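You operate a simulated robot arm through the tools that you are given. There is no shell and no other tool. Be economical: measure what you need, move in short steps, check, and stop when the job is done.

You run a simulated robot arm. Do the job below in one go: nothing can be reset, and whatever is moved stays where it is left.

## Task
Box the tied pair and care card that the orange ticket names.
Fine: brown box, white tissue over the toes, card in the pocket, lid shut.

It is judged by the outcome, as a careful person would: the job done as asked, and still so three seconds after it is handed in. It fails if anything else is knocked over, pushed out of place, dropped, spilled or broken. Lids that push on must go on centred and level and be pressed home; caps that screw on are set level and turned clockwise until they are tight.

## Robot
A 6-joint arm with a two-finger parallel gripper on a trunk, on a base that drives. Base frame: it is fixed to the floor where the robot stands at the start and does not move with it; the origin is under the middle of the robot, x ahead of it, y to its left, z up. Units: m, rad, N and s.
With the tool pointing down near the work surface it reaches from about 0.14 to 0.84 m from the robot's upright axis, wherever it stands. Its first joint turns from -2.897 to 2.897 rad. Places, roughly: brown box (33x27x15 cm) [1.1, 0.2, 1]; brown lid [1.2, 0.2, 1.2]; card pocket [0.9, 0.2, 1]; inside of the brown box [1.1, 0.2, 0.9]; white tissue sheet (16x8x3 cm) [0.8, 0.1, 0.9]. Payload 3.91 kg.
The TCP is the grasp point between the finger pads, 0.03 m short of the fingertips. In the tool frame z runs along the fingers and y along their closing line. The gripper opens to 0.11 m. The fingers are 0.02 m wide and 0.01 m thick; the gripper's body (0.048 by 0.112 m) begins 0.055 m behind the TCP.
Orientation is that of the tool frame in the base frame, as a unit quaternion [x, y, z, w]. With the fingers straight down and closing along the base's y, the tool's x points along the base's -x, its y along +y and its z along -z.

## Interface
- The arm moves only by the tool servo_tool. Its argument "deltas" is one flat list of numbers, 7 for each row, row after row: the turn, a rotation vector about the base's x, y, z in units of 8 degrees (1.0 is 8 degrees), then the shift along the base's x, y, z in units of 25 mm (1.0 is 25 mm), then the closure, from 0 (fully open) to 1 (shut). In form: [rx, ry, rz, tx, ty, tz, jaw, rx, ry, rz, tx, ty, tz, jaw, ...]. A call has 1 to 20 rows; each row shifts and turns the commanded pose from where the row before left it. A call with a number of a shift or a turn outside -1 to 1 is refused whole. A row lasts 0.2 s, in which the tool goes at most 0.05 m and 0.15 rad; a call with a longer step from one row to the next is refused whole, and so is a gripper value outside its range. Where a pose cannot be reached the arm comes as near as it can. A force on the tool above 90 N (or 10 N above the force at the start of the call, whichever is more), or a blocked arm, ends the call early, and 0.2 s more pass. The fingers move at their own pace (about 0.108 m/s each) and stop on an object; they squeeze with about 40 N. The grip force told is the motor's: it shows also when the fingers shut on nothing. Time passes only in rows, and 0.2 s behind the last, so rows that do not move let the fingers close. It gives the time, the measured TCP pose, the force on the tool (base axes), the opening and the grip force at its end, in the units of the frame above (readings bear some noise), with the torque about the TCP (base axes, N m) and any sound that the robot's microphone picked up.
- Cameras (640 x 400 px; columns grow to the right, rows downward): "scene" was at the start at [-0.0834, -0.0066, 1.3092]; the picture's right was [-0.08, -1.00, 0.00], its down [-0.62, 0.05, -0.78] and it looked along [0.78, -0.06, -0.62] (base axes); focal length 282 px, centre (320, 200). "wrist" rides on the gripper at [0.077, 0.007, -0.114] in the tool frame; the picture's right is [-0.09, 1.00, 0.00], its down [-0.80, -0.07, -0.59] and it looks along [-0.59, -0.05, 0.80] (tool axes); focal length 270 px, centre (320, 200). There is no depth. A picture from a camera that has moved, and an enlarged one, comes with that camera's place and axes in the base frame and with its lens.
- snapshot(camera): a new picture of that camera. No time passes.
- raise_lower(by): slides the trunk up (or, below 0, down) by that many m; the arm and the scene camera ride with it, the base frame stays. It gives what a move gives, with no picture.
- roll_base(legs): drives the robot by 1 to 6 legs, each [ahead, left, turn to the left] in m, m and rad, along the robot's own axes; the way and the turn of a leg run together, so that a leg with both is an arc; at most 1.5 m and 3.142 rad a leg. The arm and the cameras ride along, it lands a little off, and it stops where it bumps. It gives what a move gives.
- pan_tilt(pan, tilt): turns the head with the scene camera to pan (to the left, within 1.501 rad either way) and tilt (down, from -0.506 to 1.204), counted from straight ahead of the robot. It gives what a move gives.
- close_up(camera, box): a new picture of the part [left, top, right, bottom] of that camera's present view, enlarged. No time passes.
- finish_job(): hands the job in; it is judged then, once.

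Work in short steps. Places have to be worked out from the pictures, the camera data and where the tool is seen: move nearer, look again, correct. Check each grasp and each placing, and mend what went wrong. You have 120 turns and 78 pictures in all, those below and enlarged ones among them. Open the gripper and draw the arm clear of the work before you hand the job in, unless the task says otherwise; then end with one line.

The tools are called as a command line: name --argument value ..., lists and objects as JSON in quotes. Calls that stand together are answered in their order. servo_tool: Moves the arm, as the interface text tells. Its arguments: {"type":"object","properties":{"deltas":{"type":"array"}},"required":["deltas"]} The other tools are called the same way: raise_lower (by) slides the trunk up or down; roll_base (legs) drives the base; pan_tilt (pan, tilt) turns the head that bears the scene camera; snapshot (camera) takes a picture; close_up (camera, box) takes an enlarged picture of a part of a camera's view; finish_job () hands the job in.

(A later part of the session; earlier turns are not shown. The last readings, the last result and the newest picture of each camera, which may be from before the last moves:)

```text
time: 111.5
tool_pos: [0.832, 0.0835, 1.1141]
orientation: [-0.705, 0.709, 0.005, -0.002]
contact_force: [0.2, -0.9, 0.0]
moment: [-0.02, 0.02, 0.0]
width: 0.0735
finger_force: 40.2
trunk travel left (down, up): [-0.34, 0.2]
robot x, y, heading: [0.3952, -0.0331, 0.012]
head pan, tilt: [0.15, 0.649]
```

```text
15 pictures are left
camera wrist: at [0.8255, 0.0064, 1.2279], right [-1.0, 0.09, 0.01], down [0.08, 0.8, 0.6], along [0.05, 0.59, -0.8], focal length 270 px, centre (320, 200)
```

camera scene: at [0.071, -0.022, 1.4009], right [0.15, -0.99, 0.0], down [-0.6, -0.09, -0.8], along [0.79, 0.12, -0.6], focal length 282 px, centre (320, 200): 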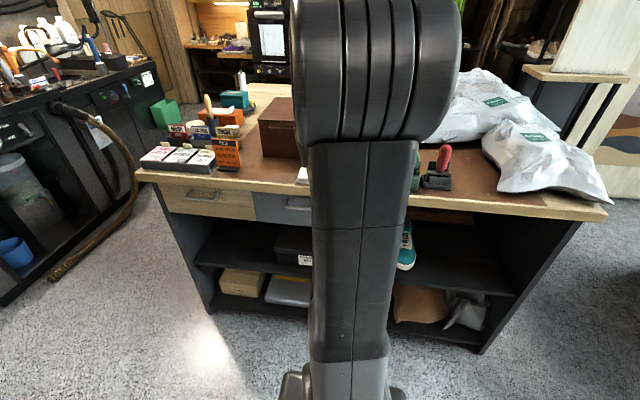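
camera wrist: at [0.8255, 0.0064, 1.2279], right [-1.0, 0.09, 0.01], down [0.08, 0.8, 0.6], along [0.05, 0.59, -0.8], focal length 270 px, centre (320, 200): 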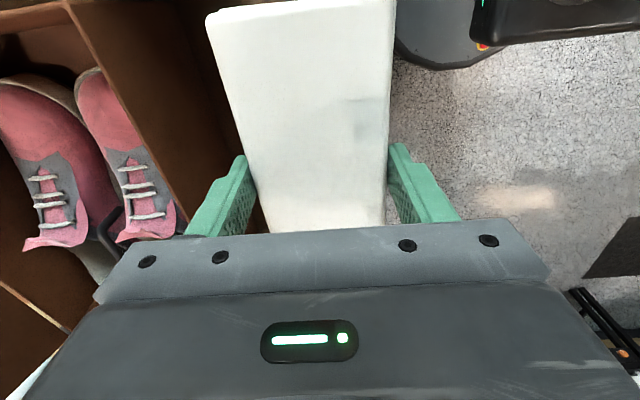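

Tissue held (73.5 mm). I raise it slightly, turn it 90° so its length spans both toes, and carry it over the box.

servo_tool --deltas '[0, 0, -0.9375, 0, 0, 0.3, 1, 0, 0, -0.9375, 0, 0, 0.3, 1, 0, 0, -0.9375, 0, 0, 0.3, 1, 0, 0, -0.9375, 0, 0, 0.3, 1, 0, 0, -0.9375, 0, 0, 0.3, 1, 0, 0, -0.9375, 0, 0, 0.3, 1, 0, 0, -0.9375, 0, 0, 0.3, 1, 0, 0, -0.9375, 0, 0, 0, 1, 0, 0, -0.9375, 0, 0, 0, 1, 0, 0, -0.9375, 0, 0, 0, 1, 0, 0, -0.9375, 0, 0, 0, 1, 0, 0, -0.9375, 0, 0, 0, 1]'

servo_tool --deltas '[0, 0, 0, 1, 0, 0, 1, 0, 0, 0, 1, 0, 0, 1, 0, 0, 0, 1, 0, 0, 1, 0, 0, 0, 1, 0, 0, 1, 0, 0, 0, 1, 0, 0, 1, 0, 0, 0, 1, 0, 0, 1, 0, 0, 0, 1, 0, 0, 1, 0, 0, 0, 1, 0, 0, 1, 0, 0, 0, 1, 0, 0, 1, 0, 0, 0, 0.9, 0, 0, 1]'

snapshot --camera "wrist"

```text
time: 114.1
tool_pos: [0.8324, 0.0817, 1.164]
orientation: [0.005, 1.0, 0.007, 0.002]
contact_force: [-1.3, -0.4, -0.3]
moment: [0.0, 0.03, 0.02]
width: 0.0734
finger_force: 39.9
trunk travel left (down, up): [-0.34, 0.2]
robot x, y, heading: [0.389, -0.0371, 0.004]
head pan, tilt: [0.15, 0.649]
```

```text
time: 116.3
tool_pos: [1.0752, 0.0819, 1.1581]
orientation: [0.004, 1.0, 0.006, 0.005]
contact_force: [0.2, 0.7, -0.3]
moment: [0.01, -0.01, -0.01]
width: 0.0736
finger_force: 40.6
out of reach, approached as far as the arm can: row 10
trunk travel left (down, up): [-0.34, 0.2]
robot x, y, heading: [0.3903, -0.0339, 0.004]
head pan, tilt: [0.15, 0.649]
```

```text
14 pictures are left
camera wrist: at [0.9971, 0.0881, 1.2713], right [0.1, 1.0, 0.01], down [0.8, -0.08, 0.6], along [0.6, -0.05, -0.8], focal length 270 px, centre (320, 200)
```

wrist: 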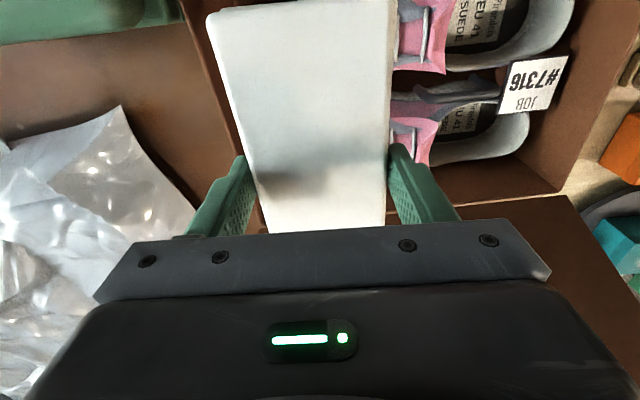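

Right above the toes. I lower 0.12 m, then gently to contact.

servo_tool --deltas '[0, 0, 0, 0, 0, -0.8, 1, 0, 0, 0, 0, 0, -0.8, 1, 0, 0, 0, 0, 0, -0.8, 1, 0, 0, 0, 0, 0, -0.8, 1, 0, 0, 0, 0, 0, -0.8, 1, 0, 0, 0, 0, 0, -0.6, 1]'

servo_tool --deltas '[0, 0, 0, 0, 0, -0.25, 1, 0, 0, 0, 0, 0, -0.25, 1, 0, 0, 0, 0, 0, -0.25, 1]'

```text
time: 117.7
tool_pos: [1.074, 0.0807, 1.0427]
orientation: [0.004, 1.0, 0.006, 0.002]
contact_force: [0.1, -0.7, 0.3]
moment: [0.01, 0.04, 0.01]
width: 0.0733
finger_force: 40.3
trunk travel left (down, up): [-0.34, 0.2]
robot x, y, heading: [0.3886, -0.0372, 0.006]
head pan, tilt: [0.15, 0.649]
```

```text
time: 118.5
tool_pos: [1.0737, 0.0807, 1.0246]
orientation: [0.004, 1.0, 0.006, 0.002]
contact_force: [0.6, 0.5, 0.2]
moment: [0.02, -0.01, -0.01]
width: 0.0736
finger_force: 39.9
trunk travel left (down, up): [-0.34, 0.2]
robot x, y, heading: [0.3922, -0.0338, 0.005]
head pan, tilt: [0.15, 0.649]
```

No contact yet at z 1.025; I continue in small steps.

servo_tool --deltas '[0, 0, 0, 0, 0, -0.25, 1, 0, 0, 0, 0, 0, -0.25, 1, 0, 0, 0, 0, 0, -0.2, 1]'

```text
time: 119.3
tool_pos: [1.0742, 0.0829, 1.007]
orientation: [0.004, 1.0, 0.006, 0.002]
contact_force: [-0.4, -0.3, 0.5]
moment: [0.03, -0.02, -0.05]
width: 0.0733
finger_force: 40.0
trunk travel left (down, up): [-0.34, 0.2]
robot x, y, heading: [0.3944, -0.0336, 0.004]
head pan, tilt: [0.15, 0.649]
```

servo_tool --deltas '[0, 0, 0, 0, 0, -0.2, 1, 0, 0, 0, 0, 0, -0.2, 1]'

snapshot --camera "wrist"

```text
time: 119.9
tool_pos: [1.073, 0.0822, 0.9984]
orientation: [0.002, 1.0, 0.006, 0.003]
contact_force: [1.1, -1.1, 6.2]
moment: [0.25, 0.16, -0.02]
width: 0.0734
finger_force: 40.2
trunk travel left (down, up): [-0.34, 0.2]
robot x, y, heading: [0.39, -0.0336, 0.003]
head pan, tilt: [0.15, 0.649]
```

```text
13 pictures are left
camera wrist: at [0.9947, 0.0881, 1.1116], right [0.1, 1.0, 0.01], down [0.8, -0.08, 0.6], along [0.6, -0.05, -0.8], focal length 270 px, centre (320, 200)
```

wrist: 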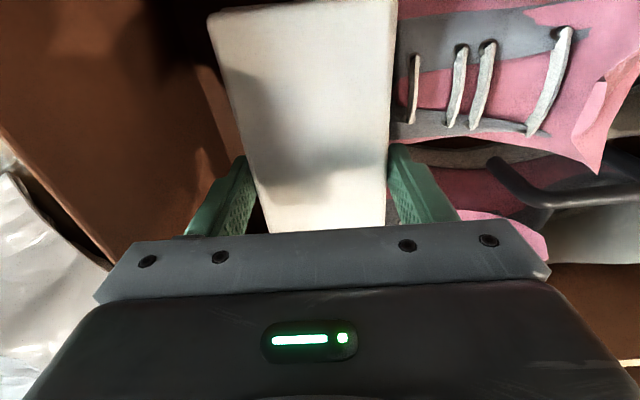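

Contact on the toes. I open a little (to ~9 cm, within the box) and rise straight up.

servo_tool --deltas '[0, 0, 0, 0, 0, 0, 0.2, 0, 0, 0, 0, 0, 0, 0.2, 0, 0, 0, 0, 0, 0, 0.2, 0, 0, 0, 0, 0, 0.5, 0.2, 0, 0, 0, 0, 0, 0.8, 0.2, 0, 0, 0, 0, 0, 0.8, 0.2, 0, 0, 0, 0, 0, 0.8, 0.2, 0, 0, 0, 0, 0, 1, 0.2, 0, 0, 0, 0, 0, 1, 0.2, 0, 0, 0, 0, 0, 1, 0.2, 0, 0, 0, -0.5, 0, 1, 0.2, 0, 0, 0, -1, 0, 0, 0.2, 0, 0, 0, -1, 0, 0, 0.2, 0, 0, 0, -1, 0, 0, 0.2, 0, 0, 0, -1, 0, 0, 0.2]'

snapshot --camera "wrist"

```text
time: 123.1
tool_pos: [0.962, 0.0806, 1.1686]
orientation: [0.002, 1.0, 0.006, 0.002]
contact_force: [0.3, 0.0, 0.5]
moment: [0.01, 0.01, 0.02]
width: 0.0879
finger_force: 0.2
trunk travel left (down, up): [-0.34, 0.2]
robot x, y, heading: [0.3914, -0.0351, 0.002]
head pan, tilt: [0.15, 0.649]
```

```text
12 pictures are left
camera wrist: at [0.8831, 0.0868, 1.2826], right [0.1, 1.0, 0.01], down [0.8, -0.08, 0.6], along [0.6, -0.05, -0.8], focal length 270 px, centre (320, 200)
```

wrist: 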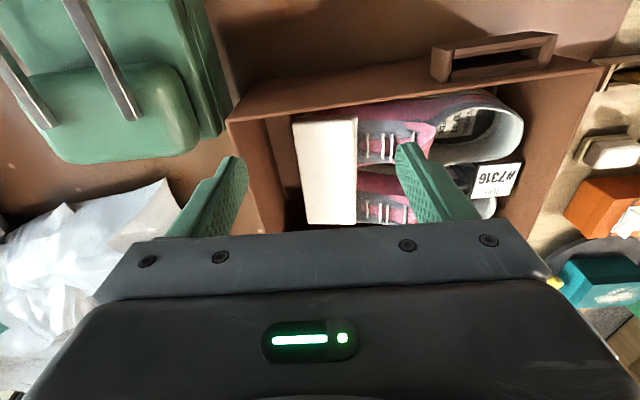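

The tissue lies squarely over the toes. Next the SUEDE card, at about (0.95, 0.45), top z ≈1.01; the pocket mouth is at y 0.20–0.29, x 0.933–0.955. I drive left and turn the tool so the jaws close along x.

roll_base --legs '[[0, 0.25, 0]]'

servo_tool --deltas '[0, 0, 0.9375, -0.2, 0.4, 0.1, 0.2, 0, 0, 0.9375, -0.2, 0.4, 0.1, 0.2, 0, 0, 0.9375, -0.2, 0.4, 0.1, 0.3, 0, 0, 0.9375, -0.2, 0.4, 0.1, 0.4, 0, 0, 0.9375, -0.2, 0.4, 0.1, 0.5, 0, 0, 0.9375, 0, 0.4, 0, 0.6, 0, 0, 0.9375, 0, 0.4, 0, 0.7, 0, 0, 0.9375, 0, 0.4, 0, 0.75, 0, 0, 0.9375, 0, 0, 0, 0.75, 0, 0, 0.9375, 0, 0, 0, 0.75, 0, 0, 0.9375, 0, 0, 0, 0.75, 0, 0, 0.9375, 0, 0, 0, 0.75]'

snapshot --camera "wrist"

```text
time: 125.0
tool_pos: [0.9598, 0.3398, 1.1694]
orientation: [0.001, 1.0, 0.005, 0.002]
contact_force: [-0.4, -0.5, -0.4]
moment: [-0.03, -0.01, -0.01]
width: 0.088
finger_force: 0.1
trunk travel left (down, up): [-0.34, 0.2]
robot x, y, heading: [0.386, 0.2184, 0.009]
head pan, tilt: [0.15, 0.649]
```

```text
time: 127.6
tool_pos: [0.9344, 0.4176, 1.1813]
orientation: [0.707, -0.707, -0.005, 0.003]
contact_force: [-0.2, 0.4, 0.1]
moment: [-0.01, 0.05, 0.01]
width: 0.0274
finger_force: 0.0
trunk travel left (down, up): [-0.34, 0.2]
robot x, y, heading: [0.3882, 0.2208, 0.01]
head pan, tilt: [0.15, 0.649]
```

```text
11 pictures are left
camera wrist: at [0.9286, 0.3408, 1.295], right [-1.0, 0.09, 0.01], down [0.08, 0.8, 0.6], along [0.04, 0.59, -0.8], focal length 270 px, centre (320, 200)
```

wrist: 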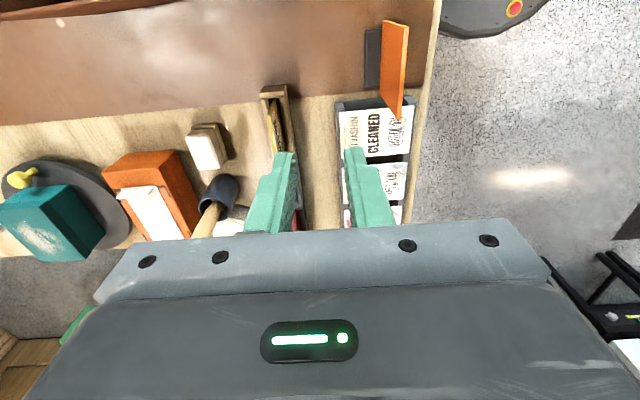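

close_up --camera "wrist" --box '[230, 70, 330, 170]'

```text
4.00 times, centred on (280, 120) of wrist
camera zoom: at [0.9286, 0.3408, 1.295], right [-1.0, 0.09, 0.01], down [0.08, 0.8, 0.6], along [0.04, 0.59, -0.8], focal length 1081 px, centre (480, 520)
```

zoom: 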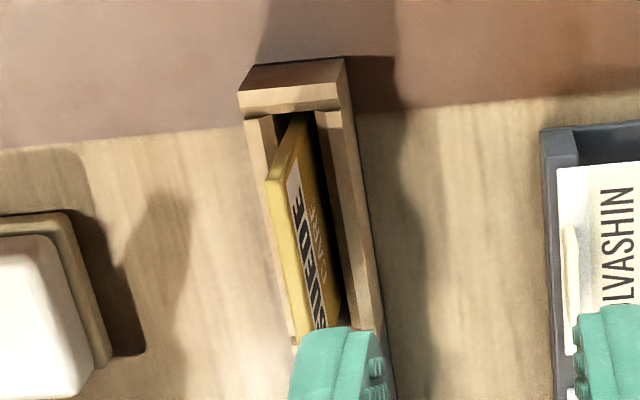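

The card stands upright at x ≈0.991, y 0.436–0.51, top z ≈0.993. I move above it, open to 36 mm, descend and grip its top.

servo_tool --deltas '[0, 0, 0, 0.755, 0.7, 0, 0.67, 0, 0, 0, 0.755, 0.7, 0, 0.67, 0, 0, 0, 0.755, 0.7, 0, 0.67, 0, 0, 0, 0, 0, -0.9, 0.67, 0, 0, 0, 0, 0, -0.9, 0.67, 0, 0, 0, 0, 0, -0.9, 0.67, 0, 0, 0, 0, 0, -0.9, 0.67, 0, 0, 0, 0, 0, -0.9, 0.67, 0, 0, 0, 0, 0, -0.9, 0.67]'

close_up --camera "wrist" --box '[230, 90, 410, 240]'

```text
time: 129.6
tool_pos: [0.9925, 0.4708, 1.0454]
orientation: [-0.707, 0.708, 0.006, -0.003]
contact_force: [-0.8, 0.6, 0.3]
moment: [0.0, 0.03, -0.05]
width: 0.0364
finger_force: 0.0
trunk travel left (down, up): [-0.34, 0.2]
robot x, y, heading: [0.3877, 0.222, 0.007]
head pan, tilt: [0.15, 0.649]
```

```text
2.67 times, centred on (320, 165) of wrist
camera zoom: at [0.9855, 0.3933, 1.1592], right [-1.0, 0.09, 0.01], down [0.08, 0.8, 0.6], along [0.04, 0.59, -0.8], focal length 721 px, centre (320, 293)
```

zoom: 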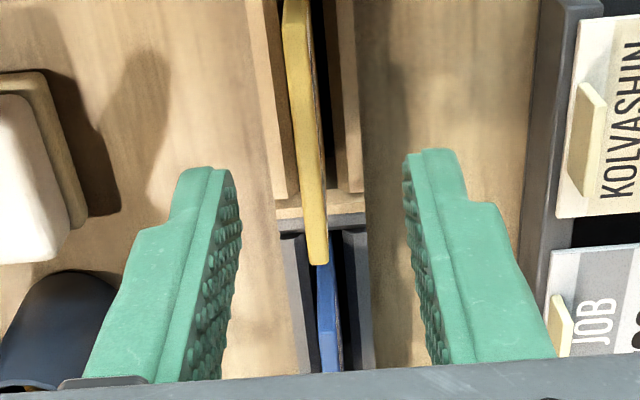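

Card is centred between the jaws (y 0.436–0.506, x 0.994). I go down the last 5 cm and close.

servo_tool --deltas '[0, 0, 0, 0.05, 0, -0.9, 0.67, 0, 0, 0, 0, 0, -0.9, 0.67, 0, 0, 0, 0, 0, -0.4, 0.67, 0, 0, 0, 0, 0, 0, 1, 0, 0, 0, 0, 0, 0, 1, 0, 0, 0, 0, 0, 0, 1]'

servo_tool --deltas '[0, 0, 0, 0, 0, 0.4, 1, 0, 0, 0, 0, 0, 0.6, 1, 0, 0, 0, 0, 0, 0.8, 1, 0, 0, 0, 0, 0, 1, 1, 0, 0, 0, 0, 0, 1, 1, 0, 0, 0, 0, 0, 1, 1, 0, 0, 0, 0, 0, 1, 1]'

snapshot --camera "wrist"

```text
time: 131.0
tool_pos: [0.9927, 0.4713, 0.9895]
orientation: [0.707, -0.707, -0.006, 0.004]
contact_force: [0.6, 0.5, -0.5]
moment: [0.07, -0.14, 0.08]
width: 0.0049
finger_force: 39.9
trunk travel left (down, up): [-0.34, 0.2]
robot x, y, heading: [0.3901, 0.2163, 0.005]
head pan, tilt: [0.15, 0.649]
```

```text
time: 132.6
tool_pos: [0.9925, 0.4694, 1.1352]
orientation: [-0.707, 0.708, 0.005, -0.002]
contact_force: [0.3, 0.0, -0.9]
moment: [0.0, 0.0, 0.0]
width: 0.0049
finger_force: 40.3
trunk travel left (down, up): [-0.34, 0.2]
robot x, y, heading: [0.3869, 0.2246, 0.005]
head pan, tilt: [0.15, 0.649]
```

```text
8 pictures are left
camera wrist: at [0.9861, 0.3925, 1.2492], right [-1.0, 0.09, 0.01], down [0.08, 0.8, 0.6], along [0.04, 0.59, -0.8], focal length 270 px, centre (320, 200)
```

wrist: 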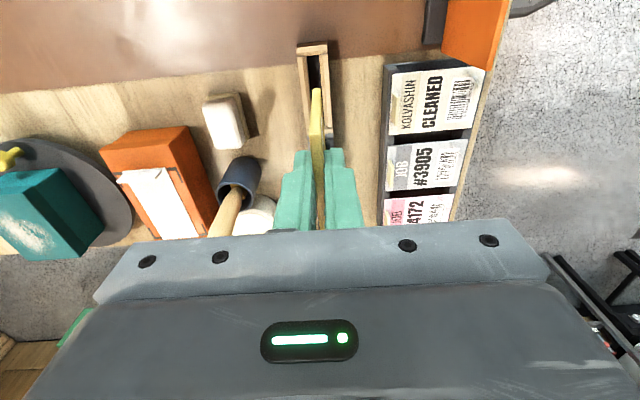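

Card held (4.9 mm). I carry it over to above the pocket mouth (0.9435, 0.2445) and look.

servo_tool --deltas '[0, 0, 0, 0, 0, 0.8, 1, 0, 0, 0, -0.218, -1, 0, 1, 0, 0, 0, -0.218, -1, 0, 1, 0, 0, 0, -0.218, -1, 0, 1, 0, 0, 0, -0.218, -1, 0, 1, 0, 0, 0, -0.218, -1, 0, 1, 0, 0, 0, -0.218, -1, 0, 1, 0, 0, 0, -0.218, -1, 0, 1, 0, 0, 0, -0.218, -1, 0, 1, 0, 0, 0, -0.218, -1, 0, 1, 0, 0, 0, 0, 0, -0.6, 1, 0, 0, 0, 0, 0, -0.6, 1]'

close_up --camera "wrist" --box '[250, 40, 410, 240]'

```text
time: 135.2
tool_pos: [0.9426, 0.2467, 1.1285]
orientation: [-0.706, 0.708, 0.006, -0.003]
contact_force: [0.9, 1.0, 0.1]
moment: [-0.01, -0.02, 0.02]
width: 0.0048
finger_force: 40.0
trunk travel left (down, up): [-0.34, 0.2]
robot x, y, heading: [0.3911, 0.2231, 0.013]
head pan, tilt: [0.15, 0.649]
```

```text
2.00 times, centred on (330, 140) of wrist
camera zoom: at [0.9373, 0.1685, 1.2414], right [-1.0, 0.09, 0.01], down [0.08, 0.8, 0.6], along [0.04, 0.59, -0.8], focal length 541 px, centre (300, 320)
```

zoom: 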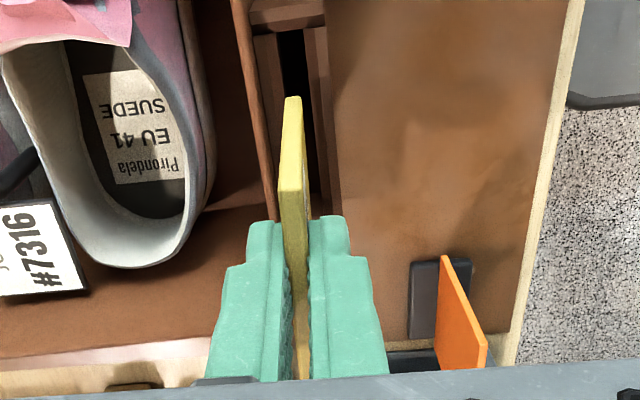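

Insole reads SUEDE, and the pocket slot shows: about 9 mm wide, centred near x 0.9387, slightly yawed (~2°). I shift the card by (-4, -2.5) mm, turn 2°, and lower to just at the mouth.

servo_tool --deltas '[0, 0, 0.25, -0.16, -0.1, 0, 1, 0, 0, 0, 0, 0, -0.6, 1, 0, 0, 0, 0, 0, -0.6, 1, 0, 0, 0, 0, 0, -0.2, 1]'

close_up --camera "wrist" --box '[250, 40, 410, 240]'

```text
time: 136.2
tool_pos: [0.9386, 0.2405, 1.0913]
orientation: [0.718, -0.696, -0.004, 0.001]
contact_force: [2.7, -13.2, 29.1]
moment: [0.2, -0.22, -0.03]
width: 0.0055
finger_force: 39.9
trunk travel left (down, up): [-0.34, 0.2]
robot x, y, heading: [0.3836, 0.2195, 0.01]
head pan, tilt: [0.15, 0.649]
```

```text
2.00 times, centred on (330, 140) of wrist
camera zoom: at [0.9344, 0.1626, 1.2059], right [-1.0, 0.06, 0.01], down [0.05, 0.8, 0.6], along [0.03, 0.6, -0.8], focal length 541 px, centre (300, 320)
```

zoom: 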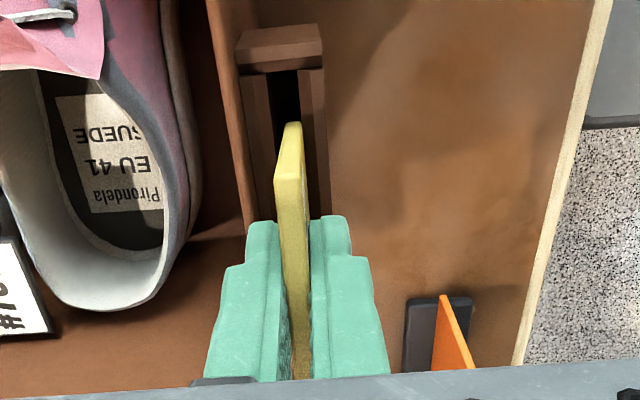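

The card's +y corner caught the pocket's end wall (force -13 N y, 29 N up) and it has rotated a little in the grip. The pocket centre is more like y 0.2365. I lift, and first square the card up by pressing its bottom edge lightly on the bare mat in front of the box.

servo_tool --deltas '[0, 0, 0, 0, 0, 0.8, 1, 0, 0, 0, 0, 0, 0.8, 1, 0, 0, 0, -0.85, 0, 0.2, 1, 0, 0, 0, -0.85, 0, 0, 1, 0, 0, 0, -0.85, 0, 0, 1, 0, 0, 0, -0.85, 0, 0, 1, 0, 0, 0, 0, 0, -0.9, 1, 0, 0, 0, 0, 0, -0.9, 1, 0, 0, 0, 0, 0, -0.9, 1, 0, 0, 0, 0, 0, -0.9, 1, 0, 0, 0, 0, 0, -0.9, 1, 0, 0, 0, 0, 0, -0.9, 1]'

servo_tool --deltas '[0, 0, 0, 0, 0, -0.3, 1, 0, 0, 0, 0, 0, -0.2, 1, 0, 0, 0, 0, 0, -0.2, 1]'

```text
time: 138.8
tool_pos: [0.8549, 0.2448, 0.9991]
orientation: [0.719, -0.695, -0.006, 0.003]
contact_force: [-0.8, -0.4, 0.0]
moment: [0.01, 0.01, -0.01]
width: 0.0048
finger_force: 40.4
trunk travel left (down, up): [-0.34, 0.2]
robot x, y, heading: [0.3898, 0.2217, 0.006]
head pan, tilt: [0.15, 0.649]
```

```text
time: 139.6
tool_pos: [0.8561, 0.2432, 0.9833]
orientation: [0.719, -0.695, -0.006, 0.003]
contact_force: [-0.3, 0.4, -0.9]
moment: [-0.01, 0.04, 0.0]
width: 0.0049
finger_force: 40.1
trunk travel left (down, up): [-0.34, 0.2]
robot x, y, heading: [0.3883, 0.2209, 0.007]
head pan, tilt: [0.15, 0.649]
```

servo_tool --deltas '[0, 0, 0, 0, 0, -0.3, 1, 0, 0, 0, 0, 0, -0.3, 1, 0, 0, 0, 0, 0, -0.2, 1]'

```text
time: 140.4
tool_pos: [0.8534, 0.2436, 0.9661]
orientation: [0.719, -0.695, -0.005, 0.001]
contact_force: [0.6, 6.3, 30.2]
moment: [-0.35, -0.06, -0.01]
width: 0.0052
finger_force: 40.5
trunk travel left (down, up): [-0.34, 0.2]
robot x, y, heading: [0.3902, 0.2204, 0.008]
head pan, tilt: [0.15, 0.649]
```

Contact at z ≈0.966, slightly on the -y side as expected. I press a few mm more to square it.

servo_tool --deltas '[0, 0, 0, 0, 0, -0.15, 1, 0, 0, 0, 0, 0, 0, 1]'

close_up --camera "wrist" --box '[250, 40, 410, 240]'

```text
time: 141.0
tool_pos: [0.8537, 0.2427, 0.9625]
orientation: [0.719, -0.695, -0.004, 0.001]
contact_force: [3.1, 7.5, 38.0]
moment: [-0.41, -0.2, 0.11]
width: 0.005
finger_force: 39.8
trunk travel left (down, up): [-0.34, 0.2]
robot x, y, heading: [0.3855, 0.2223, 0.006]
head pan, tilt: [0.15, 0.649]
```

```text
2.00 times, centred on (330, 140) of wrist
camera zoom: at [0.8491, 0.1664, 1.076], right [-1.0, 0.05, 0.01], down [0.05, 0.8, 0.6], along [0.03, 0.6, -0.8], focal length 541 px, centre (300, 320)
```

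zoom: 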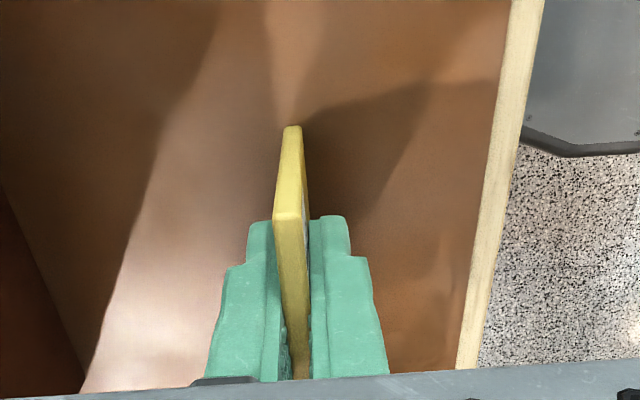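

The card is upright again, but sits about 12 mm toward +y in the grip (its -y edge at TCP−0.022). I aim that edge just inside the pocket's -y wall: TCP (0.940, 0.224), and hover above the mouth.

servo_tool --deltas '[0, 0, 0, 0, 0, 1, 1, 0, 0, 0, 0, 0, 1, 1, 0, 0, 0, 0, 0, 1, 1, 0, 0, 0, 0, 0, 1, 1, 0, 0, 0, 0, 0, 1, 1, 0, 0, 0, 0, 0, 1, 1, 0, 0, 0, 0, 0, 0.3, 1, 0, 0, 0, 0.86, -0.19, 0, 1, 0, 0, 0, 0.86, -0.19, 0, 1, 0, 0, 0, 0.86, -0.19, 0, 1, 0, 0, 0, 0.86, -0.19, 0, 1, 0, 0, 0, 0, 0, -0.4, 1]'

close_up --camera "wrist" --box '[250, 40, 410, 240]'

```text
time: 143.6
tool_pos: [0.9401, 0.2233, 1.1072]
orientation: [0.718, -0.696, -0.005, 0.003]
contact_force: [-0.3, 0.3, -0.7]
moment: [-0.01, 0.03, 0.05]
width: 0.0049
finger_force: 39.9
trunk travel left (down, up): [-0.34, 0.2]
robot x, y, heading: [0.3879, 0.2192, 0.009]
head pan, tilt: [0.15, 0.649]
```

```text
2.00 times, centred on (330, 140) of wrist
camera zoom: at [0.9372, 0.1457, 1.221], right [-1.0, 0.06, 0.01], down [0.05, 0.8, 0.6], along [0.02, 0.6, -0.8], focal length 541 px, centre (300, 320)
```

zoom: 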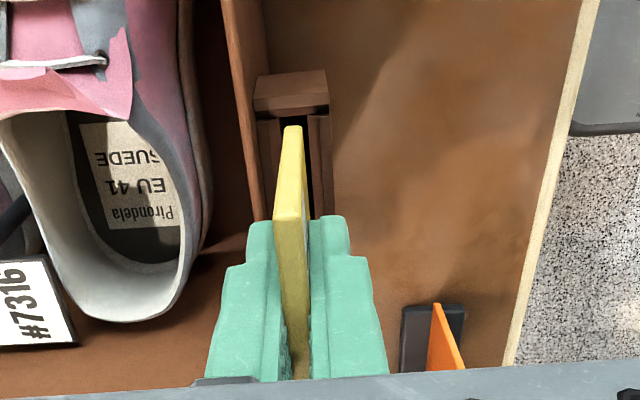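

The card lines up: ~2.8 mm clear of the pocket's end wall and centred in the slot. I lower in small steps.

servo_tool --deltas '[0, 0, 0, 0, 0, -0.25, 1, 0, 0, 0, 0, 0, -0.25, 1, 0, 0, 0, 0, 0, -0.25, 1]'

```text
time: 144.4
tool_pos: [0.9386, 0.2231, 1.0886]
orientation: [0.719, -0.695, -0.005, 0.003]
contact_force: [-0.2, -1.3, 0.0]
moment: [0.0, 0.01, 0.0]
width: 0.0049
finger_force: 39.5
trunk travel left (down, up): [-0.34, 0.2]
robot x, y, heading: [0.3886, 0.2224, 0.011]
head pan, tilt: [0.15, 0.649]
```

No resistance, the card is entering. Continue.

servo_tool --deltas '[0, 0, 0, 0, 0, -0.25, 1, 0, 0, 0, 0, 0, -0.25, 1, 0, 0, 0, 0, 0, -0.2, 1]'

```text
time: 145.2
tool_pos: [0.9388, 0.2249, 1.072]
orientation: [0.719, -0.695, -0.005, 0.004]
contact_force: [-0.1, 3.6, -0.7]
moment: [0.18, 0.0, 0.01]
width: 0.0049
finger_force: 39.8
trunk travel left (down, up): [-0.34, 0.2]
robot x, y, heading: [0.3872, 0.2197, 0.009]
head pan, tilt: [0.15, 0.649]
```

servo_tool --deltas '[0, 0, 0, 0, 0, -0.15, 1, 0, 0, 0, 0, 0, 0, 0.84, 0, 0, 0, 0, 0, 0, 0.84, 0, 0, 0, 0, 0, 0.3, 0.84, 0, 0, 0, 0, 0, 0.6, 0.84, 0, 0, 0, 0, 0, 0.8, 0.84, 0, 0, 0, 0, 0, 1, 0.84, 0, 0, 0, 0, 0, 1, 0.84]'

close_up --camera "wrist" --box '[200, 0, 440, 240]'

```text
time: 147.0
tool_pos: [0.9403, 0.2225, 1.1596]
orientation: [0.719, -0.695, -0.005, 0.003]
contact_force: [-0.3, 0.2, -0.2]
moment: [-0.01, -0.03, 0.02]
width: 0.0178
finger_force: 0.1
trunk travel left (down, up): [-0.34, 0.2]
robot x, y, heading: [0.3874, 0.2191, 0.011]
head pan, tilt: [0.15, 0.649]
```

```text
1.67 times, centred on (320, 120) of wrist
camera zoom: at [0.9359, 0.1447, 1.2739], right [-1.0, 0.06, 0.01], down [0.05, 0.8, 0.6], along [0.02, 0.6, -0.8], focal length 450 px, centre (320, 333)
```

zoom: 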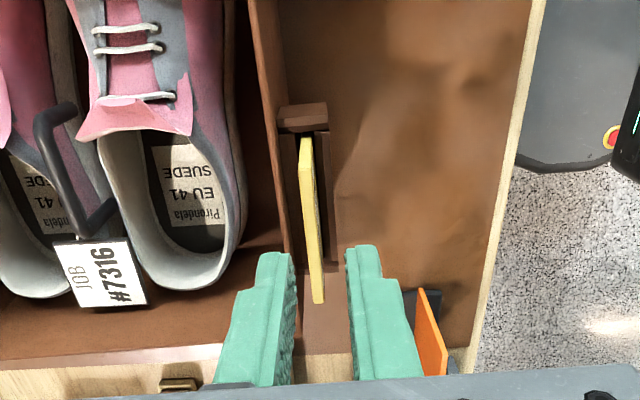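

The card stands in the pocket, seated. Now the lid: I raise the trunk, drive a bit forward, and re-orient the tool (pointing forward, 45° down, jaws shut) well clear of the lid.

raise_lower --by 0.2

servo_tool --deltas '[0, 0, -0.9583, -0.5, -0.1, 0, 1, 0, 0, -0.9583, -0.5, -0.1, 0, 1, 0, 0, -0.9583, -0.5, -0.1, 0, 1, 0, 0, -0.9583, -0.5, -0.1, 0, 1, 0, 0, -0.9583, 0, -0.1, 0, 1, 0, 0, -0.9583, 0, -0.1, 0, 1, 0, 0, -0.9583, 0, -0.1, 0, 1, 0, 0, -0.9583, 0, -0.1, 0, 1, 0, 0, -0.9583, 0, -0.1, 0, 1, 0, 0, -0.9583, 0, -0.1, 0, 1, 0, 0, -0.9583, 0, 0, 0, 1, 0, 0, -0.9583, 0, 0, 0, 1, 0, -0.8, 0, 0, 0, 0, 1, 0, -0.8, 0, 0, 0, 0, 1, 0, -0.8, 0, 0, 0, 0, 1, 0, -0.8, 0, 0, 0, 0, 1, 0, -0.8, 0, 0, 0, 0, 1, 0, -0.8, 0, 0, 0, 0, 1, 0, -0.8, 0, 0, 0, 0, 1]'

roll_base --legs '[[0.06, 0, -0.01]]'

```text
time: 149.1
tool_pos: [0.9398, 0.2212, 1.36]
orientation: [0.719, -0.695, -0.005, 0.003]
contact_force: [-0.2, 0.5, -0.4]
moment: [0.01, 0.04, 0.02]
width: 0.0176
finger_force: 0.1
trunk travel left (down, up): [-0.54, 0.0]
robot x, y, heading: [0.3859, 0.2219, 0.004]
head pan, tilt: [0.15, 0.649]
```

```text
time: 153.1
tool_pos: [0.8892, 0.1958, 1.3606]
orientation: [0.0, 0.923, 0.006, 0.384]
contact_force: [-0.8, -0.1, -0.4]
moment: [-0.01, 0.0, 0.03]
width: 0.0001
finger_force: 37.9
trunk travel left (down, up): [-0.54, 0.0]
robot x, y, heading: [0.3899, 0.2228, 0.007]
head pan, tilt: [0.15, 0.649]
```

```text
time: 154.1
tool_pos: [0.95, 0.1921, 1.3598]
orientation: [0.003, 0.924, 0.005, 0.382]
contact_force: [0.1, -0.7, 0.7]
moment: [-0.01, 0.01, 0.01]
width: 0.0
finger_force: 37.7
trunk travel left (down, up): [-0.54, 0.0]
robot x, y, heading: [0.4506, 0.2211, -0.006]
head pan, tilt: [0.15, 0.649]
```

I'll straddle the lid's edge with open jaws turned vertical (one finger behind, one in front/below), so I can guide it shut. First I roll the tool 90° about its axis here and shift to y ≈0.12.

servo_tool --deltas '[0.663, 0, -0.663, 0, -0.24, 0, 0, 0.663, 0, -0.663, 0, -0.24, 0, 0, 0.663, 0, -0.663, 0, -0.24, 0, 0, 0.663, 0, -0.663, 0, -0.24, 0, 0, 0.663, 0, -0.663, 0, -0.24, 0, 0, 0.663, 0, -0.663, 0, -0.24, 0, 0, 0.663, 0, -0.663, 0, -0.24, 0, 0, 0.663, 0, -0.663, 0, -0.24, 0, 0, 0.663, 0, -0.663, 0, -0.24, 0, 0, 0.663, 0, -0.663, 0, -0.24, 0, 0, 0.663, 0, -0.663, 0, -0.24, 0, 0, 0.663, 0, -0.663, 0, -0.24, 0, 0]'

snapshot --camera "wrist"

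```text
time: 156.7
tool_pos: [0.9489, 0.12, 1.3606]
orientation: [0.656, 0.649, 0.273, 0.272]
contact_force: [-0.7, 0.3, 0.5]
moment: [0.01, 0.0, 0.0]
width: 0.11
finger_force: 0.2
trunk travel left (down, up): [-0.54, 0.0]
robot x, y, heading: [0.4484, 0.2224, -0.002]
head pan, tilt: [0.15, 0.649]
```

```text
2 pictures are left
camera wrist: at [0.8728, 0.197, 1.4449], right [0.7, -0.1, 0.71], down [-0.48, -0.8, 0.36], along [0.53, -0.59, -0.61], focal length 270 px, centre (320, 200)
```

wrist: 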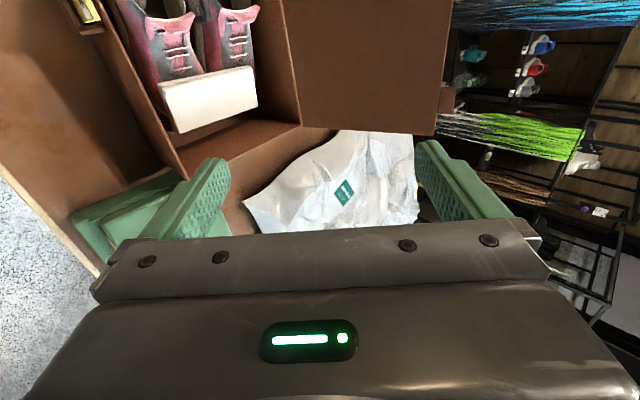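

The lid's free edge is at about (1.30, 1.27), leaning back ~19° past vertical; tissue and pair look right. I bring the open jaws over the edge.

servo_tool --deltas '[0, 0, 0, 0.95, 0, -0.083, 0, 0, 0, 0, 0.95, 0, -0.083, 0, 0, 0, 0, 0.95, 0, -0.083, 0, 0, 0, 0, 0.95, 0, -0.083, 0, 0, 0, 0, 0.95, 0, -0.083, 0, 0, 0, 0, 0.95, 0, -0.083, 0, 0, 0, 0, 0.95, 0, -0.083, 0, 0, 0, 0, 0.95, 0, -0.083, 0, 0, 0, 0, 0.95, 0, -0.083, 0, 0, 0, 0, 0.95, 0, -0.083, 0, 0, 0, 0, 0.95, 0, -0.083, 0, 0, 0, 0, 0.95, 0, -0.083, 0, 0, 0, 0, 0.7, 0, -0.7, 0, 0, 0, 0, 0.7, 0, -0.7, 0, 0, 0, 0, 0.7, 0, -0.7, 0, 0, 0, 0, 0.7, 0, -0.7, 0]'

```text
time: 160.1
tool_pos: [1.3063, 0.1203, 1.263]
orientation: [0.656, 0.65, 0.273, 0.27]
contact_force: [-3.7, 0.0, 0.7]
moment: [0.0, 0.19, 0.04]
width: 0.1101
finger_force: 0.1
trunk travel left (down, up): [-0.54, 0.0]
robot x, y, heading: [0.4489, 0.2199, 0.002]
head pan, tilt: [0.15, 0.649]
```

The jaws straddle the lid edge. I swing along the lid's arc toward closing, first to just past vertical.

servo_tool --deltas '[0, 0, 0, -0.56, 0, 0.08, 0, 0, 0, 0, -0.56, 0, 0.08, 0, 0, 0, 0, -0.84, 0, 0.14, 0, 0, 0, 0, -0.84, 0, 0.14, 0, 0, 0, 0, -0.84, 0, 0, 0, 0, 0, 0, -0.84, 0, 0, 0, 0, 0, 0, -0.84, 0, -0.14, 0, 0, 0, 0, -0.84, 0, -0.14, 0]'

```text
time: 161.9
tool_pos: [1.1496, 0.1208, 1.2706]
orientation: [0.655, 0.65, 0.274, 0.271]
contact_force: [-0.6, -0.7, 0.2]
moment: [0.03, -0.01, 0.01]
width: 0.1098
finger_force: 0.0
trunk travel left (down, up): [-0.54, 0.0]
robot x, y, heading: [0.4504, 0.2187, 0.003]
head pan, tilt: [0.15, 0.649]
```

Smooth. I continue down the arc.

servo_tool --deltas '[0, 0, 0, -0.82, 0, -0.3, 0, 0, 0, 0, -0.82, 0, -0.3, 0, 0, 0, 0, -0.73, 0, -0.42, 0, 0, 0, 0, -0.73, 0, -0.42, 0, 0, 0, 0, -0.65, 0, -0.56, 0, 0, 0, 0, -0.65, 0, -0.56, 0, 0, 0, 0, -0.56, 0, -0.65, 0, 0, 0, 0, -0.56, 0, -0.65, 0]'

close_up --camera "wrist" --box '[0, 0, 640, 400]'

```text
time: 163.7
tool_pos: [1.0123, 0.1221, 1.1705]
orientation: [0.655, 0.65, 0.274, 0.273]
contact_force: [0.2, 0.4, -0.1]
moment: [0.01, -0.02, -0.02]
width: 0.1101
finger_force: 0.0
trunk travel left (down, up): [-0.54, 0.0]
robot x, y, heading: [0.4482, 0.219, -0.003]
head pan, tilt: [0.15, 0.649]
```

```text
1.00 times, centred on (320, 200) of wrist (not enlarged: the box is as wide or as high as the picture)
camera zoom: at [0.9353, 0.1986, 1.2552], right [0.7, -0.1, 0.71], down [-0.48, -0.8, 0.36], along [0.53, -0.59, -0.61], focal length 270 px, centre (320, 200)
```

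zoom: 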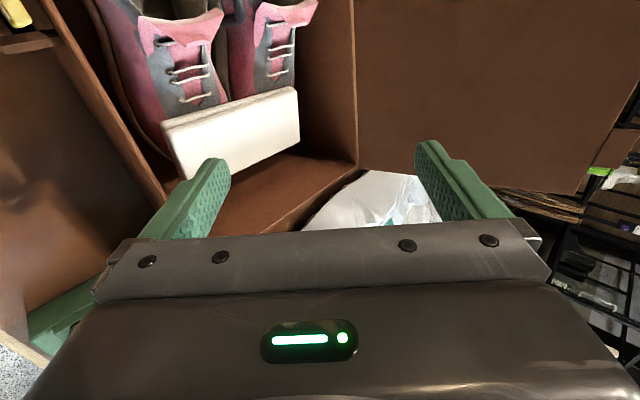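

The lid did not come along: the upper finger passed just above the edge. Better: grip its tab (centre ≈(1.307, 0.05, 1.281), 4 cm wide) from both sides with jaws closing along y, so the lid can pivot in the pads all the way shut. I retreat up and unroll the tool.

servo_tool --deltas '[0, 0, 0, -0.3, 0, 0.95, 0.3, 0, 0, 0, -0.3, 0, 0.95, 0.3, 0, 0, 0, -0.3, 0, 0.95, 0.3, 0, 0, 0, -0.3, 0, 0.95, 0.3, 0, 0, 0, -0.3, 0, 0.95, 0.3, 0, 0, 0, -0.3, 0, 0.95, 0.3, 0, 0, 0, -0.3, 0, 0.95, 0.3, 0, 0, 0, -0.3, 0, 0.95, 0.3]'

servo_tool --deltas '[-0.663, 0, 0.663, 0, -0.24, 0, 0.36, -0.663, 0, 0.663, 0, -0.24, 0, 0.36, -0.663, 0, 0.663, 0, -0.24, 0, 0.36, -0.663, 0, 0.663, 0, -0.24, 0, 0.36, -0.663, 0, 0.663, 0, -0.24, 0, 0.36, -0.663, 0, 0.663, 0, -0.24, 0, 0.36, -0.663, 0, 0.663, 0, -0.24, 0, 0.36, -0.663, 0, 0.663, 0, -0.24, 0, 0.36, -0.663, 0, 0.663, 0, -0.24, 0, 0.36, -0.663, 0, 0.663, 0, -0.24, 0, 0.36, -0.663, 0, 0.663, 0, -0.24, 0, 0.36, -0.663, 0, 0.663, 0, -0.24, 0, 0.36]'

```text
time: 165.5
tool_pos: [0.9515, 0.1218, 1.3626]
orientation: [0.655, 0.65, 0.274, 0.271]
contact_force: [-0.2, 0.5, -0.3]
moment: [0.04, 0.02, 0.01]
width: 0.0771
finger_force: 0.0
trunk travel left (down, up): [-0.54, 0.0]
robot x, y, heading: [0.4499, 0.2191, 0.001]
head pan, tilt: [0.15, 0.649]
```

```text
time: 168.1
tool_pos: [0.953, 0.0477, 1.3628]
orientation: [0.002, 0.924, 0.004, 0.383]
contact_force: [-0.4, -0.1, 0.1]
moment: [0.02, 0.01, 0.0]
width: 0.0704
finger_force: 0.0
trunk travel left (down, up): [-0.54, 0.0]
robot x, y, heading: [0.4492, 0.2225, -0.003]
head pan, tilt: [0.15, 0.649]
```

servo_tool --deltas '[0, 0, 0, 0.975, 0.005, -0.04, 0.36, 0, 0, 0, 0.975, 0.005, -0.04, 0.36, 0, 0, 0, 0.975, 0.005, -0.04, 0.36, 0, 0, 0, 0.975, 0.005, -0.04, 0.36, 0, 0, 0, 0.975, 0.005, -0.04, 0.36, 0, 0, 0, 0.975, 0.005, -0.04, 0.36, 0, 0, 0, 0.975, 0.005, -0.04, 0.36, 0, 0, 0, 0.975, 0.005, -0.04, 0.36, 0, 0, 0, 0.975, 0.005, -0.04, 0.36, 0, 0, 0, 0.975, 0.005, -0.04, 0.36, 0, 0, 0, 0.975, 0.005, -0.04, 0.36, 0, 0, 0, 0.975, 0.005, -0.04, 0.36, 0, 0, 0, 0.975, 0, -0.04, 0.36, 0, 0, 0, 0.32, 0, -0.96, 0.36, 0, 0, 0, 0.32, 0, -0.96, 0.36]'

servo_tool --deltas '[0, 0, 0, 0, 0, 0, 1, 0, 0, 0, 0, 0, 0, 1, 0, 0, 0, 0, 0, 0, 1]'

```text
time: 171.3
tool_pos: [1.2848, 0.0512, 1.3002]
orientation: [0.003, 0.924, 0.005, 0.381]
contact_force: [0.2, 0.7, 0.5]
moment: [-0.01, 0.02, 0.0]
width: 0.0703
finger_force: 0.2
trunk travel left (down, up): [-0.54, 0.0]
robot x, y, heading: [0.4496, 0.2191, 0.002]
head pan, tilt: [0.15, 0.649]
```

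```text
time: 172.1
tool_pos: [1.2837, 0.0512, 1.3027]
orientation: [0.004, 0.924, 0.003, 0.382]
contact_force: [0.6, 2.3, 3.2]
moment: [-0.16, -0.01, 0.18]
width: 0.0391
finger_force: 40.5
trunk travel left (down, up): [-0.54, 0.0]
robot x, y, heading: [0.4468, 0.2234, 0.003]
head pan, tilt: [0.15, 0.649]
```

Tab held (39 mm wide, matching). I swing along the arc, first past vertical.

servo_tool --deltas '[0, 0, 0, -0.81, 0, 0.21, 1, 0, 0, 0, -0.81, 0, 0.21, 1, 0, 0, 0, -0.93, 0, 0.08, 1, 0, 0, 0, -0.93, 0, 0.08, 1, 0, 0, 0, -0.93, 0, -0.08, 1, 0, 0, 0, -0.93, 0, -0.08, 1]'

```text
time: 173.5
tool_pos: [1.1525, 0.05, 1.31]
orientation: [0.002, 0.924, 0.005, 0.381]
contact_force: [0.4, 0.6, -5.5]
moment: [0.25, -0.48, -0.2]
width: 0.0389
finger_force: 40.0
trunk travel left (down, up): [-0.54, 0.0]
robot x, y, heading: [0.4483, 0.2192, 0.003]
head pan, tilt: [0.15, 0.649]
```

Still held and following (39 mm). I continue down to about 30°.

servo_tool --deltas '[0, 0, 0, -0.9, 0, -0.24, 1, 0, 0, 0, -0.9, 0, -0.24, 1, 0, 0, 0, -0.84, 0, -0.39, 1, 0, 0, 0, -0.84, 0, -0.39, 1, 0, 0, 0, -0.76, 0, -0.53, 1, 0, 0, 0, -0.76, 0, -0.53, 1, 0, 0, 0, -0.66, 0, -0.66, 1, 0, 0, 0, -0.66, 0, -0.66, 1, 0, 0, 0, -0.53, 0, -0.76, 1, 0, 0, 0, -0.53, 0, -0.76, 1]'

```text
time: 174.5
tool_pos: [1.0786, 0.0529, 1.3074]
orientation: [0.003, 0.913, -0.002, 0.408]
contact_force: [2.1, 6.1, 28.4]
moment: [0.98, 0.29, 0.14]
width: 0.0395
finger_force: 39.6
trunk travel left (down, up): [-0.54, 0.0]
robot x, y, heading: [0.4492, 0.2193, -0.002]
head pan, tilt: [0.15, 0.649]
stopped in row 4: the force on the tool passed its limit (the readings are from after the stop); the commanded pose is now the measured one
```

The fingertips reach so far past the tab that they press into the lid's edge as it turns. I swing the lid back to its rest, to re-grip shallower.

servo_tool --deltas '[0, 0.14, 0, 0.985, -0.04, 0.035, 1, 0, 0.14, 0, 0.985, -0.04, 0.035, 1, 0, 0.13, 0, 0.985, 0, 0.035, 1, 0, 0, 0, 0.89, 0, 0.14, 1, 0, 0, 0, 0.89, 0, 0.14, 1, 0, 0, 0, 0.93, 0, -0.08, 1, 0, 0, 0, 0.93, 0, -0.08, 1, 0, 0, 0, 0.81, 0, -0.21, 1, 0, 0, 0, 0.81, 0, -0.21, 1]'

```text
time: 176.5
tool_pos: [1.2833, 0.0478, 1.299]
orientation: [0.004, 0.926, 0.0, 0.378]
contact_force: [-0.1, 0.9, -3.0]
moment: [0.08, -0.39, 0.06]
width: 0.0394
finger_force: 39.4
trunk travel left (down, up): [-0.54, 0.0]
robot x, y, heading: [0.4461, 0.2176, 0.004]
head pan, tilt: [0.15, 0.649]
```

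Back at rest. I open slightly, back off 9 mm along the finger direction, and re-grip.

servo_tool --deltas '[0, 0, 0, 0, 0, 0, 0.5, 0, 0, 0, 0, 0, 0, 0.5, 0, 0, 0, -0.26, 0.04, 0.26, 0.5, 0, 0, 0, 0, 0, 0, 0.5, 0, 0, 0, 0, 0, 0, 1, 0, 0, 0, 0, 0, 0, 1, 0, 0, 0, 0, 0, 0, 1]'

```text
time: 178.1
tool_pos: [1.2773, 0.0502, 1.3054]
orientation: [0.003, 0.926, 0.0, 0.377]
contact_force: [-0.2, -0.3, -0.2]
moment: [0.03, 0.0, 0.0]
width: 0.0
finger_force: 37.3
trunk travel left (down, up): [-0.54, 0.0]
robot x, y, heading: [0.4482, 0.2168, 0.003]
head pan, tilt: [0.15, 0.649]
```

Backing off along the finger left the tab's thin plane. I re-open, go 1 cm forward and 3.5 mm higher (so the tips stay on the outer half of the tab), and grip again.

servo_tool --deltas '[0, 0, 0, 0, 0, 0.15, 0.4, 0, 0, 0, 0, 0, 0, 0.4, 0, 0, 0, 0, 0, 0, 0.4, 0, 0, 0, 0.42, 0, 0, 0.4, 0, 0, 0, 0, 0, 0, 1, 0, 0, 0, 0, 0, 0, 1, 0, 0, 0, 0, 0, 0, 1]'

```text
time: 179.7
tool_pos: [1.2879, 0.0491, 1.3082]
orientation: [0.004, 0.927, -0.001, 0.376]
contact_force: [0.8, -1.4, 0.4]
moment: [0.25, -0.36, -0.19]
width: 0.0391
finger_force: 40.2
trunk travel left (down, up): [-0.54, 0.0]
robot x, y, heading: [0.449, 0.2191, 0.003]
head pan, tilt: [0.15, 0.649]
```

Gripped again, further out on the tab. I swing to about 70° first.

servo_tool --deltas '[0, 0, 0, -0.89, 0, 0.26, 1, 0, 0, 0, -0.89, 0, 0.26, 1, 0, 0, 0, -0.95, 0, 0.08, 1, 0, 0, 0, -0.95, 0, 0.08, 1, 0, 0, 0, -0.95, 0, -0.08, 1, 0, 0, 0, -0.95, 0, -0.08, 1, 0, 0, 0, -0.92, 0, -0.25, 1, 0, 0, 0, -0.92, 0, -0.25, 1]'

```text
time: 181.5
tool_pos: [1.0995, 0.0509, 1.3179]
orientation: [0.001, 0.923, -0.002, 0.384]
contact_force: [5.5, 3.0, 37.0]
moment: [0.12, -0.86, 0.22]
width: 0.0392
finger_force: 40.1
trunk travel left (down, up): [-0.54, 0.0]
robot x, y, heading: [0.4503, 0.2224, 0.001]
head pan, tilt: [0.15, 0.649]
```

It's still held; the upward force shows the hinge is ~1.5 cm nearer (x ≈1.20) than assumed. I correct the arc and go on in shorter parts.

servo_tool --deltas '[0, 0, 0, -0.78, 0, -0.09, 1, 0, 0, 0, -0.78, 0, -0.09, 1]'

```text
time: 182.1
tool_pos: [1.061, 0.0453, 1.2988]
orientation: [0.005, 0.929, 0.002, 0.37]
contact_force: [0.5, -0.9, -0.6]
moment: [0.03, 0.04, 0.0]
width: 0.0003
finger_force: 37.6
trunk travel left (down, up): [-0.54, 0.0]
robot x, y, heading: [0.445, 0.2184, -0.004]
head pan, tilt: [0.15, 0.649]
```

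The tab slipped out and the lid, already past vertical, must have dropped. I withdraw up and back, turn the tool straight down and look from above.

servo_tool --deltas '[0, 0, 0, -0.6, 0, 0.9, 1, 0, 0, 0, -1, 0, 0.5, 1, 0, 0, 0, -1, 0.3, 0.5, 1, 0, 0.8, 0, -1, 0.3, 0, 1, 0, 0.8, 0, -0.8, 0.3, 0, 1, 0, 0.8, 0, 0, 0.3, 0, 1, 0, 0.8, 0, 0, 0.3, 0, 1, 0, 0.8, 0, 0, 0.3, 0, 1, 0, 0.8, 0, 0, 0.3, 0, 1, 0, 0.7, 0, 0, 0.3, 0, 1]'

snapshot --camera "wrist"

```text
time: 184.3
tool_pos: [0.9532, 0.1095, 1.3511]
orientation: [0.002, 1.0, -0.002, 0.001]
contact_force: [0.0, 0.0, 0.7]
moment: [-0.02, 0.01, 0.0]
width: 0.0
finger_force: 38.0
trunk travel left (down, up): [-0.54, 0.0]
robot x, y, heading: [0.4497, 0.2176, 0.001]
head pan, tilt: [0.15, 0.649]
```

```text
0 pictures are left
camera wrist: at [0.875, 0.1171, 1.4654], right [0.09, 1.0, 0.0], down [0.8, -0.07, 0.6], along [0.59, -0.06, -0.8], focal length 270 px, centre (320, 200)
```

wrist: 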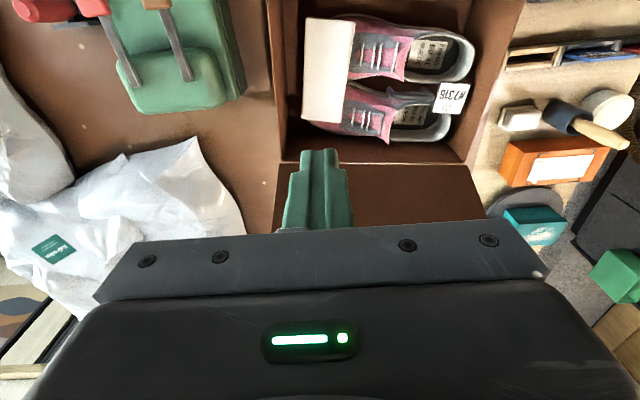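

The picture shows that pulling the jammed tab dragged the whole box about 10 cm toward me (rear rim now x ≈1.10, y 0.02–0.35) with the lid still open at ~110°; contents are undisturbed. I have no pictures left, so I proceed by touch: bring the closed fingers, pointing down, over and behind the lid.

servo_tool --deltas '[0, 0, 0, 0, 0.4, 0.8, 1, 0, 0, 0, 0, 0.4, 0.6, 1, 0, 0, 0, 1, 0.4, 0, 1, 0, 0, 0, 1, 0.4, 0, 1, 0, 0, 0, 1, 0.4, 0, 1, 0, 0, 0, 1, 0.4, 0, 1, 0, 0, 0, 1, 0, 0, 1, 0, 0, 0, 1, 0, 0, 1, 0, 0, 0, 1, 0, 0, 1, 0, 0, 0, 1, 0, 0, 1, 0, 0, 0, 1, 0, 0, 1, 0, 0, 0, 1, 0, 0, 1, 0, 0, 0, 1, 0, 0, 1, 0, 0, 0, 1, 0, 0, 1, 0, 0, 0, 0.6, 0, 0, 1]'

```text
time: 187.5
tool_pos: [1.1738, 0.1735, 1.3271]
orientation: [0.003, 1.0, -0.001, 0.004]
contact_force: [0.0, 0.4, -0.4]
moment: [0.01, 0.04, -0.01]
width: 0.0001
finger_force: 37.9
out of reach, approached as far as the arm can: row 9, 10, 11, 12, 13, 14, 15
trunk travel left (down, up): [-0.54, 0.0]
robot x, y, heading: [0.4468, 0.2204, -0.001]
head pan, tilt: [0.15, 0.649]
```

Straight down it can't reach that far. I retreat, tilt the tool to 45° as before, which did reach, and will hook over the edge instead.

servo_tool --deltas '[0, 0, 0, -1, 0, 0.3, 1, 0, 0, 0, -1, 0, 0.3, 1, 0, 0, 0, -1, 0, 0.3, 1, 0, 0, 0, -1, 0, 0, 1, 0, 0, 0, -1, 0, 0, 1, 0, 0, 0, -1, 0, 0, 1, 0, 0, 0, -1, 0, 0, 1, 0, 0, 0, -1, 0, 0, 1, 0, 0, 0, -1, 0, 0, 1, 0, -0.8, 0, 0, 0.1, 0, 1, 0, -0.8, 0, 0, 0.1, 0, 1, 0, -0.8, 0, 0, 0.1, 0, 1, 0, -0.8, 0, 0, 0.1, 0, 1, 0, -0.8, 0, 0, 0, 0, 1, 0, -0.8, 0, 0, 0, 0, 1, 0, -0.8, 0, 0, 0, 0, 1]'

```text
time: 190.9
tool_pos: [0.9483, 0.1835, 1.3513]
orientation: [0.003, 0.923, 0.0, 0.385]
contact_force: [-0.2, 0.1, -0.7]
moment: [-0.03, -0.02, 0.01]
width: 0.0001
finger_force: 38.0
trunk travel left (down, up): [-0.54, 0.0]
robot x, y, heading: [0.4513, 0.2192, 0.003]
head pan, tilt: [0.15, 0.649]
```

servo_tool --deltas '[0, 0, 0, 0.957, 0, 0.08, 1, 0, 0, 0, 0.957, 0, 0.08, 1, 0, 0, 0, 0.957, 0, 0.08, 1, 0, 0, 0, 0.957, 0, 0.08, 1, 0, 0, 0, 0.957, 0, 0.08, 1, 0, 0, 0, 0.957, 0, 0.08, 1, 0, 0, 0, 0.957, 0, 0.08, 1, 0, 0, 0, 0.957, 0, 0.08, 1, 0, 0, 0, 0.957, 0, 0.08, 1, 0, 0, 0, 0.957, 0, 0.08, 1, 0, 0, 0, 0.957, 0, 0.08, 1, 0, 0, 0, 0.957, 0, 0.08, 1]'

servo_tool --deltas '[0, 0, 0, 0, 0, -0.7, 1, 0, 0, 0, 0, 0, -0.7, 1, 0, 0, 0, 0, 0, -0.6, 1, 0, 0, 0, 0, 0, -0.6, 1, 0, 0, 0, 0, 0, -0.5, 1, 0, 0, 0, 0, 0, -0.5, 1]'

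```text
time: 193.5
tool_pos: [1.2382, 0.183, 1.3755]
orientation: [0.003, 0.924, 0.0, 0.383]
contact_force: [0.6, -0.1, -0.5]
moment: [-0.01, 0.0, -0.07]
width: 0.0001
finger_force: 37.9
trunk travel left (down, up): [-0.54, 0.0]
robot x, y, heading: [0.4453, 0.2215, 0.004]
head pan, tilt: [0.15, 0.649]
```

```text
time: 194.9
tool_pos: [1.2376, 0.1836, 1.2859]
orientation: [0.002, 0.924, 0.0, 0.383]
contact_force: [-0.5, -0.3, 0.3]
moment: [0.03, 0.04, 0.0]
width: 0.0
finger_force: 38.0
trunk travel left (down, up): [-0.54, 0.0]
robot x, y, heading: [0.451, 0.2203, 0.004]
head pan, tilt: [0.15, 0.649]
```

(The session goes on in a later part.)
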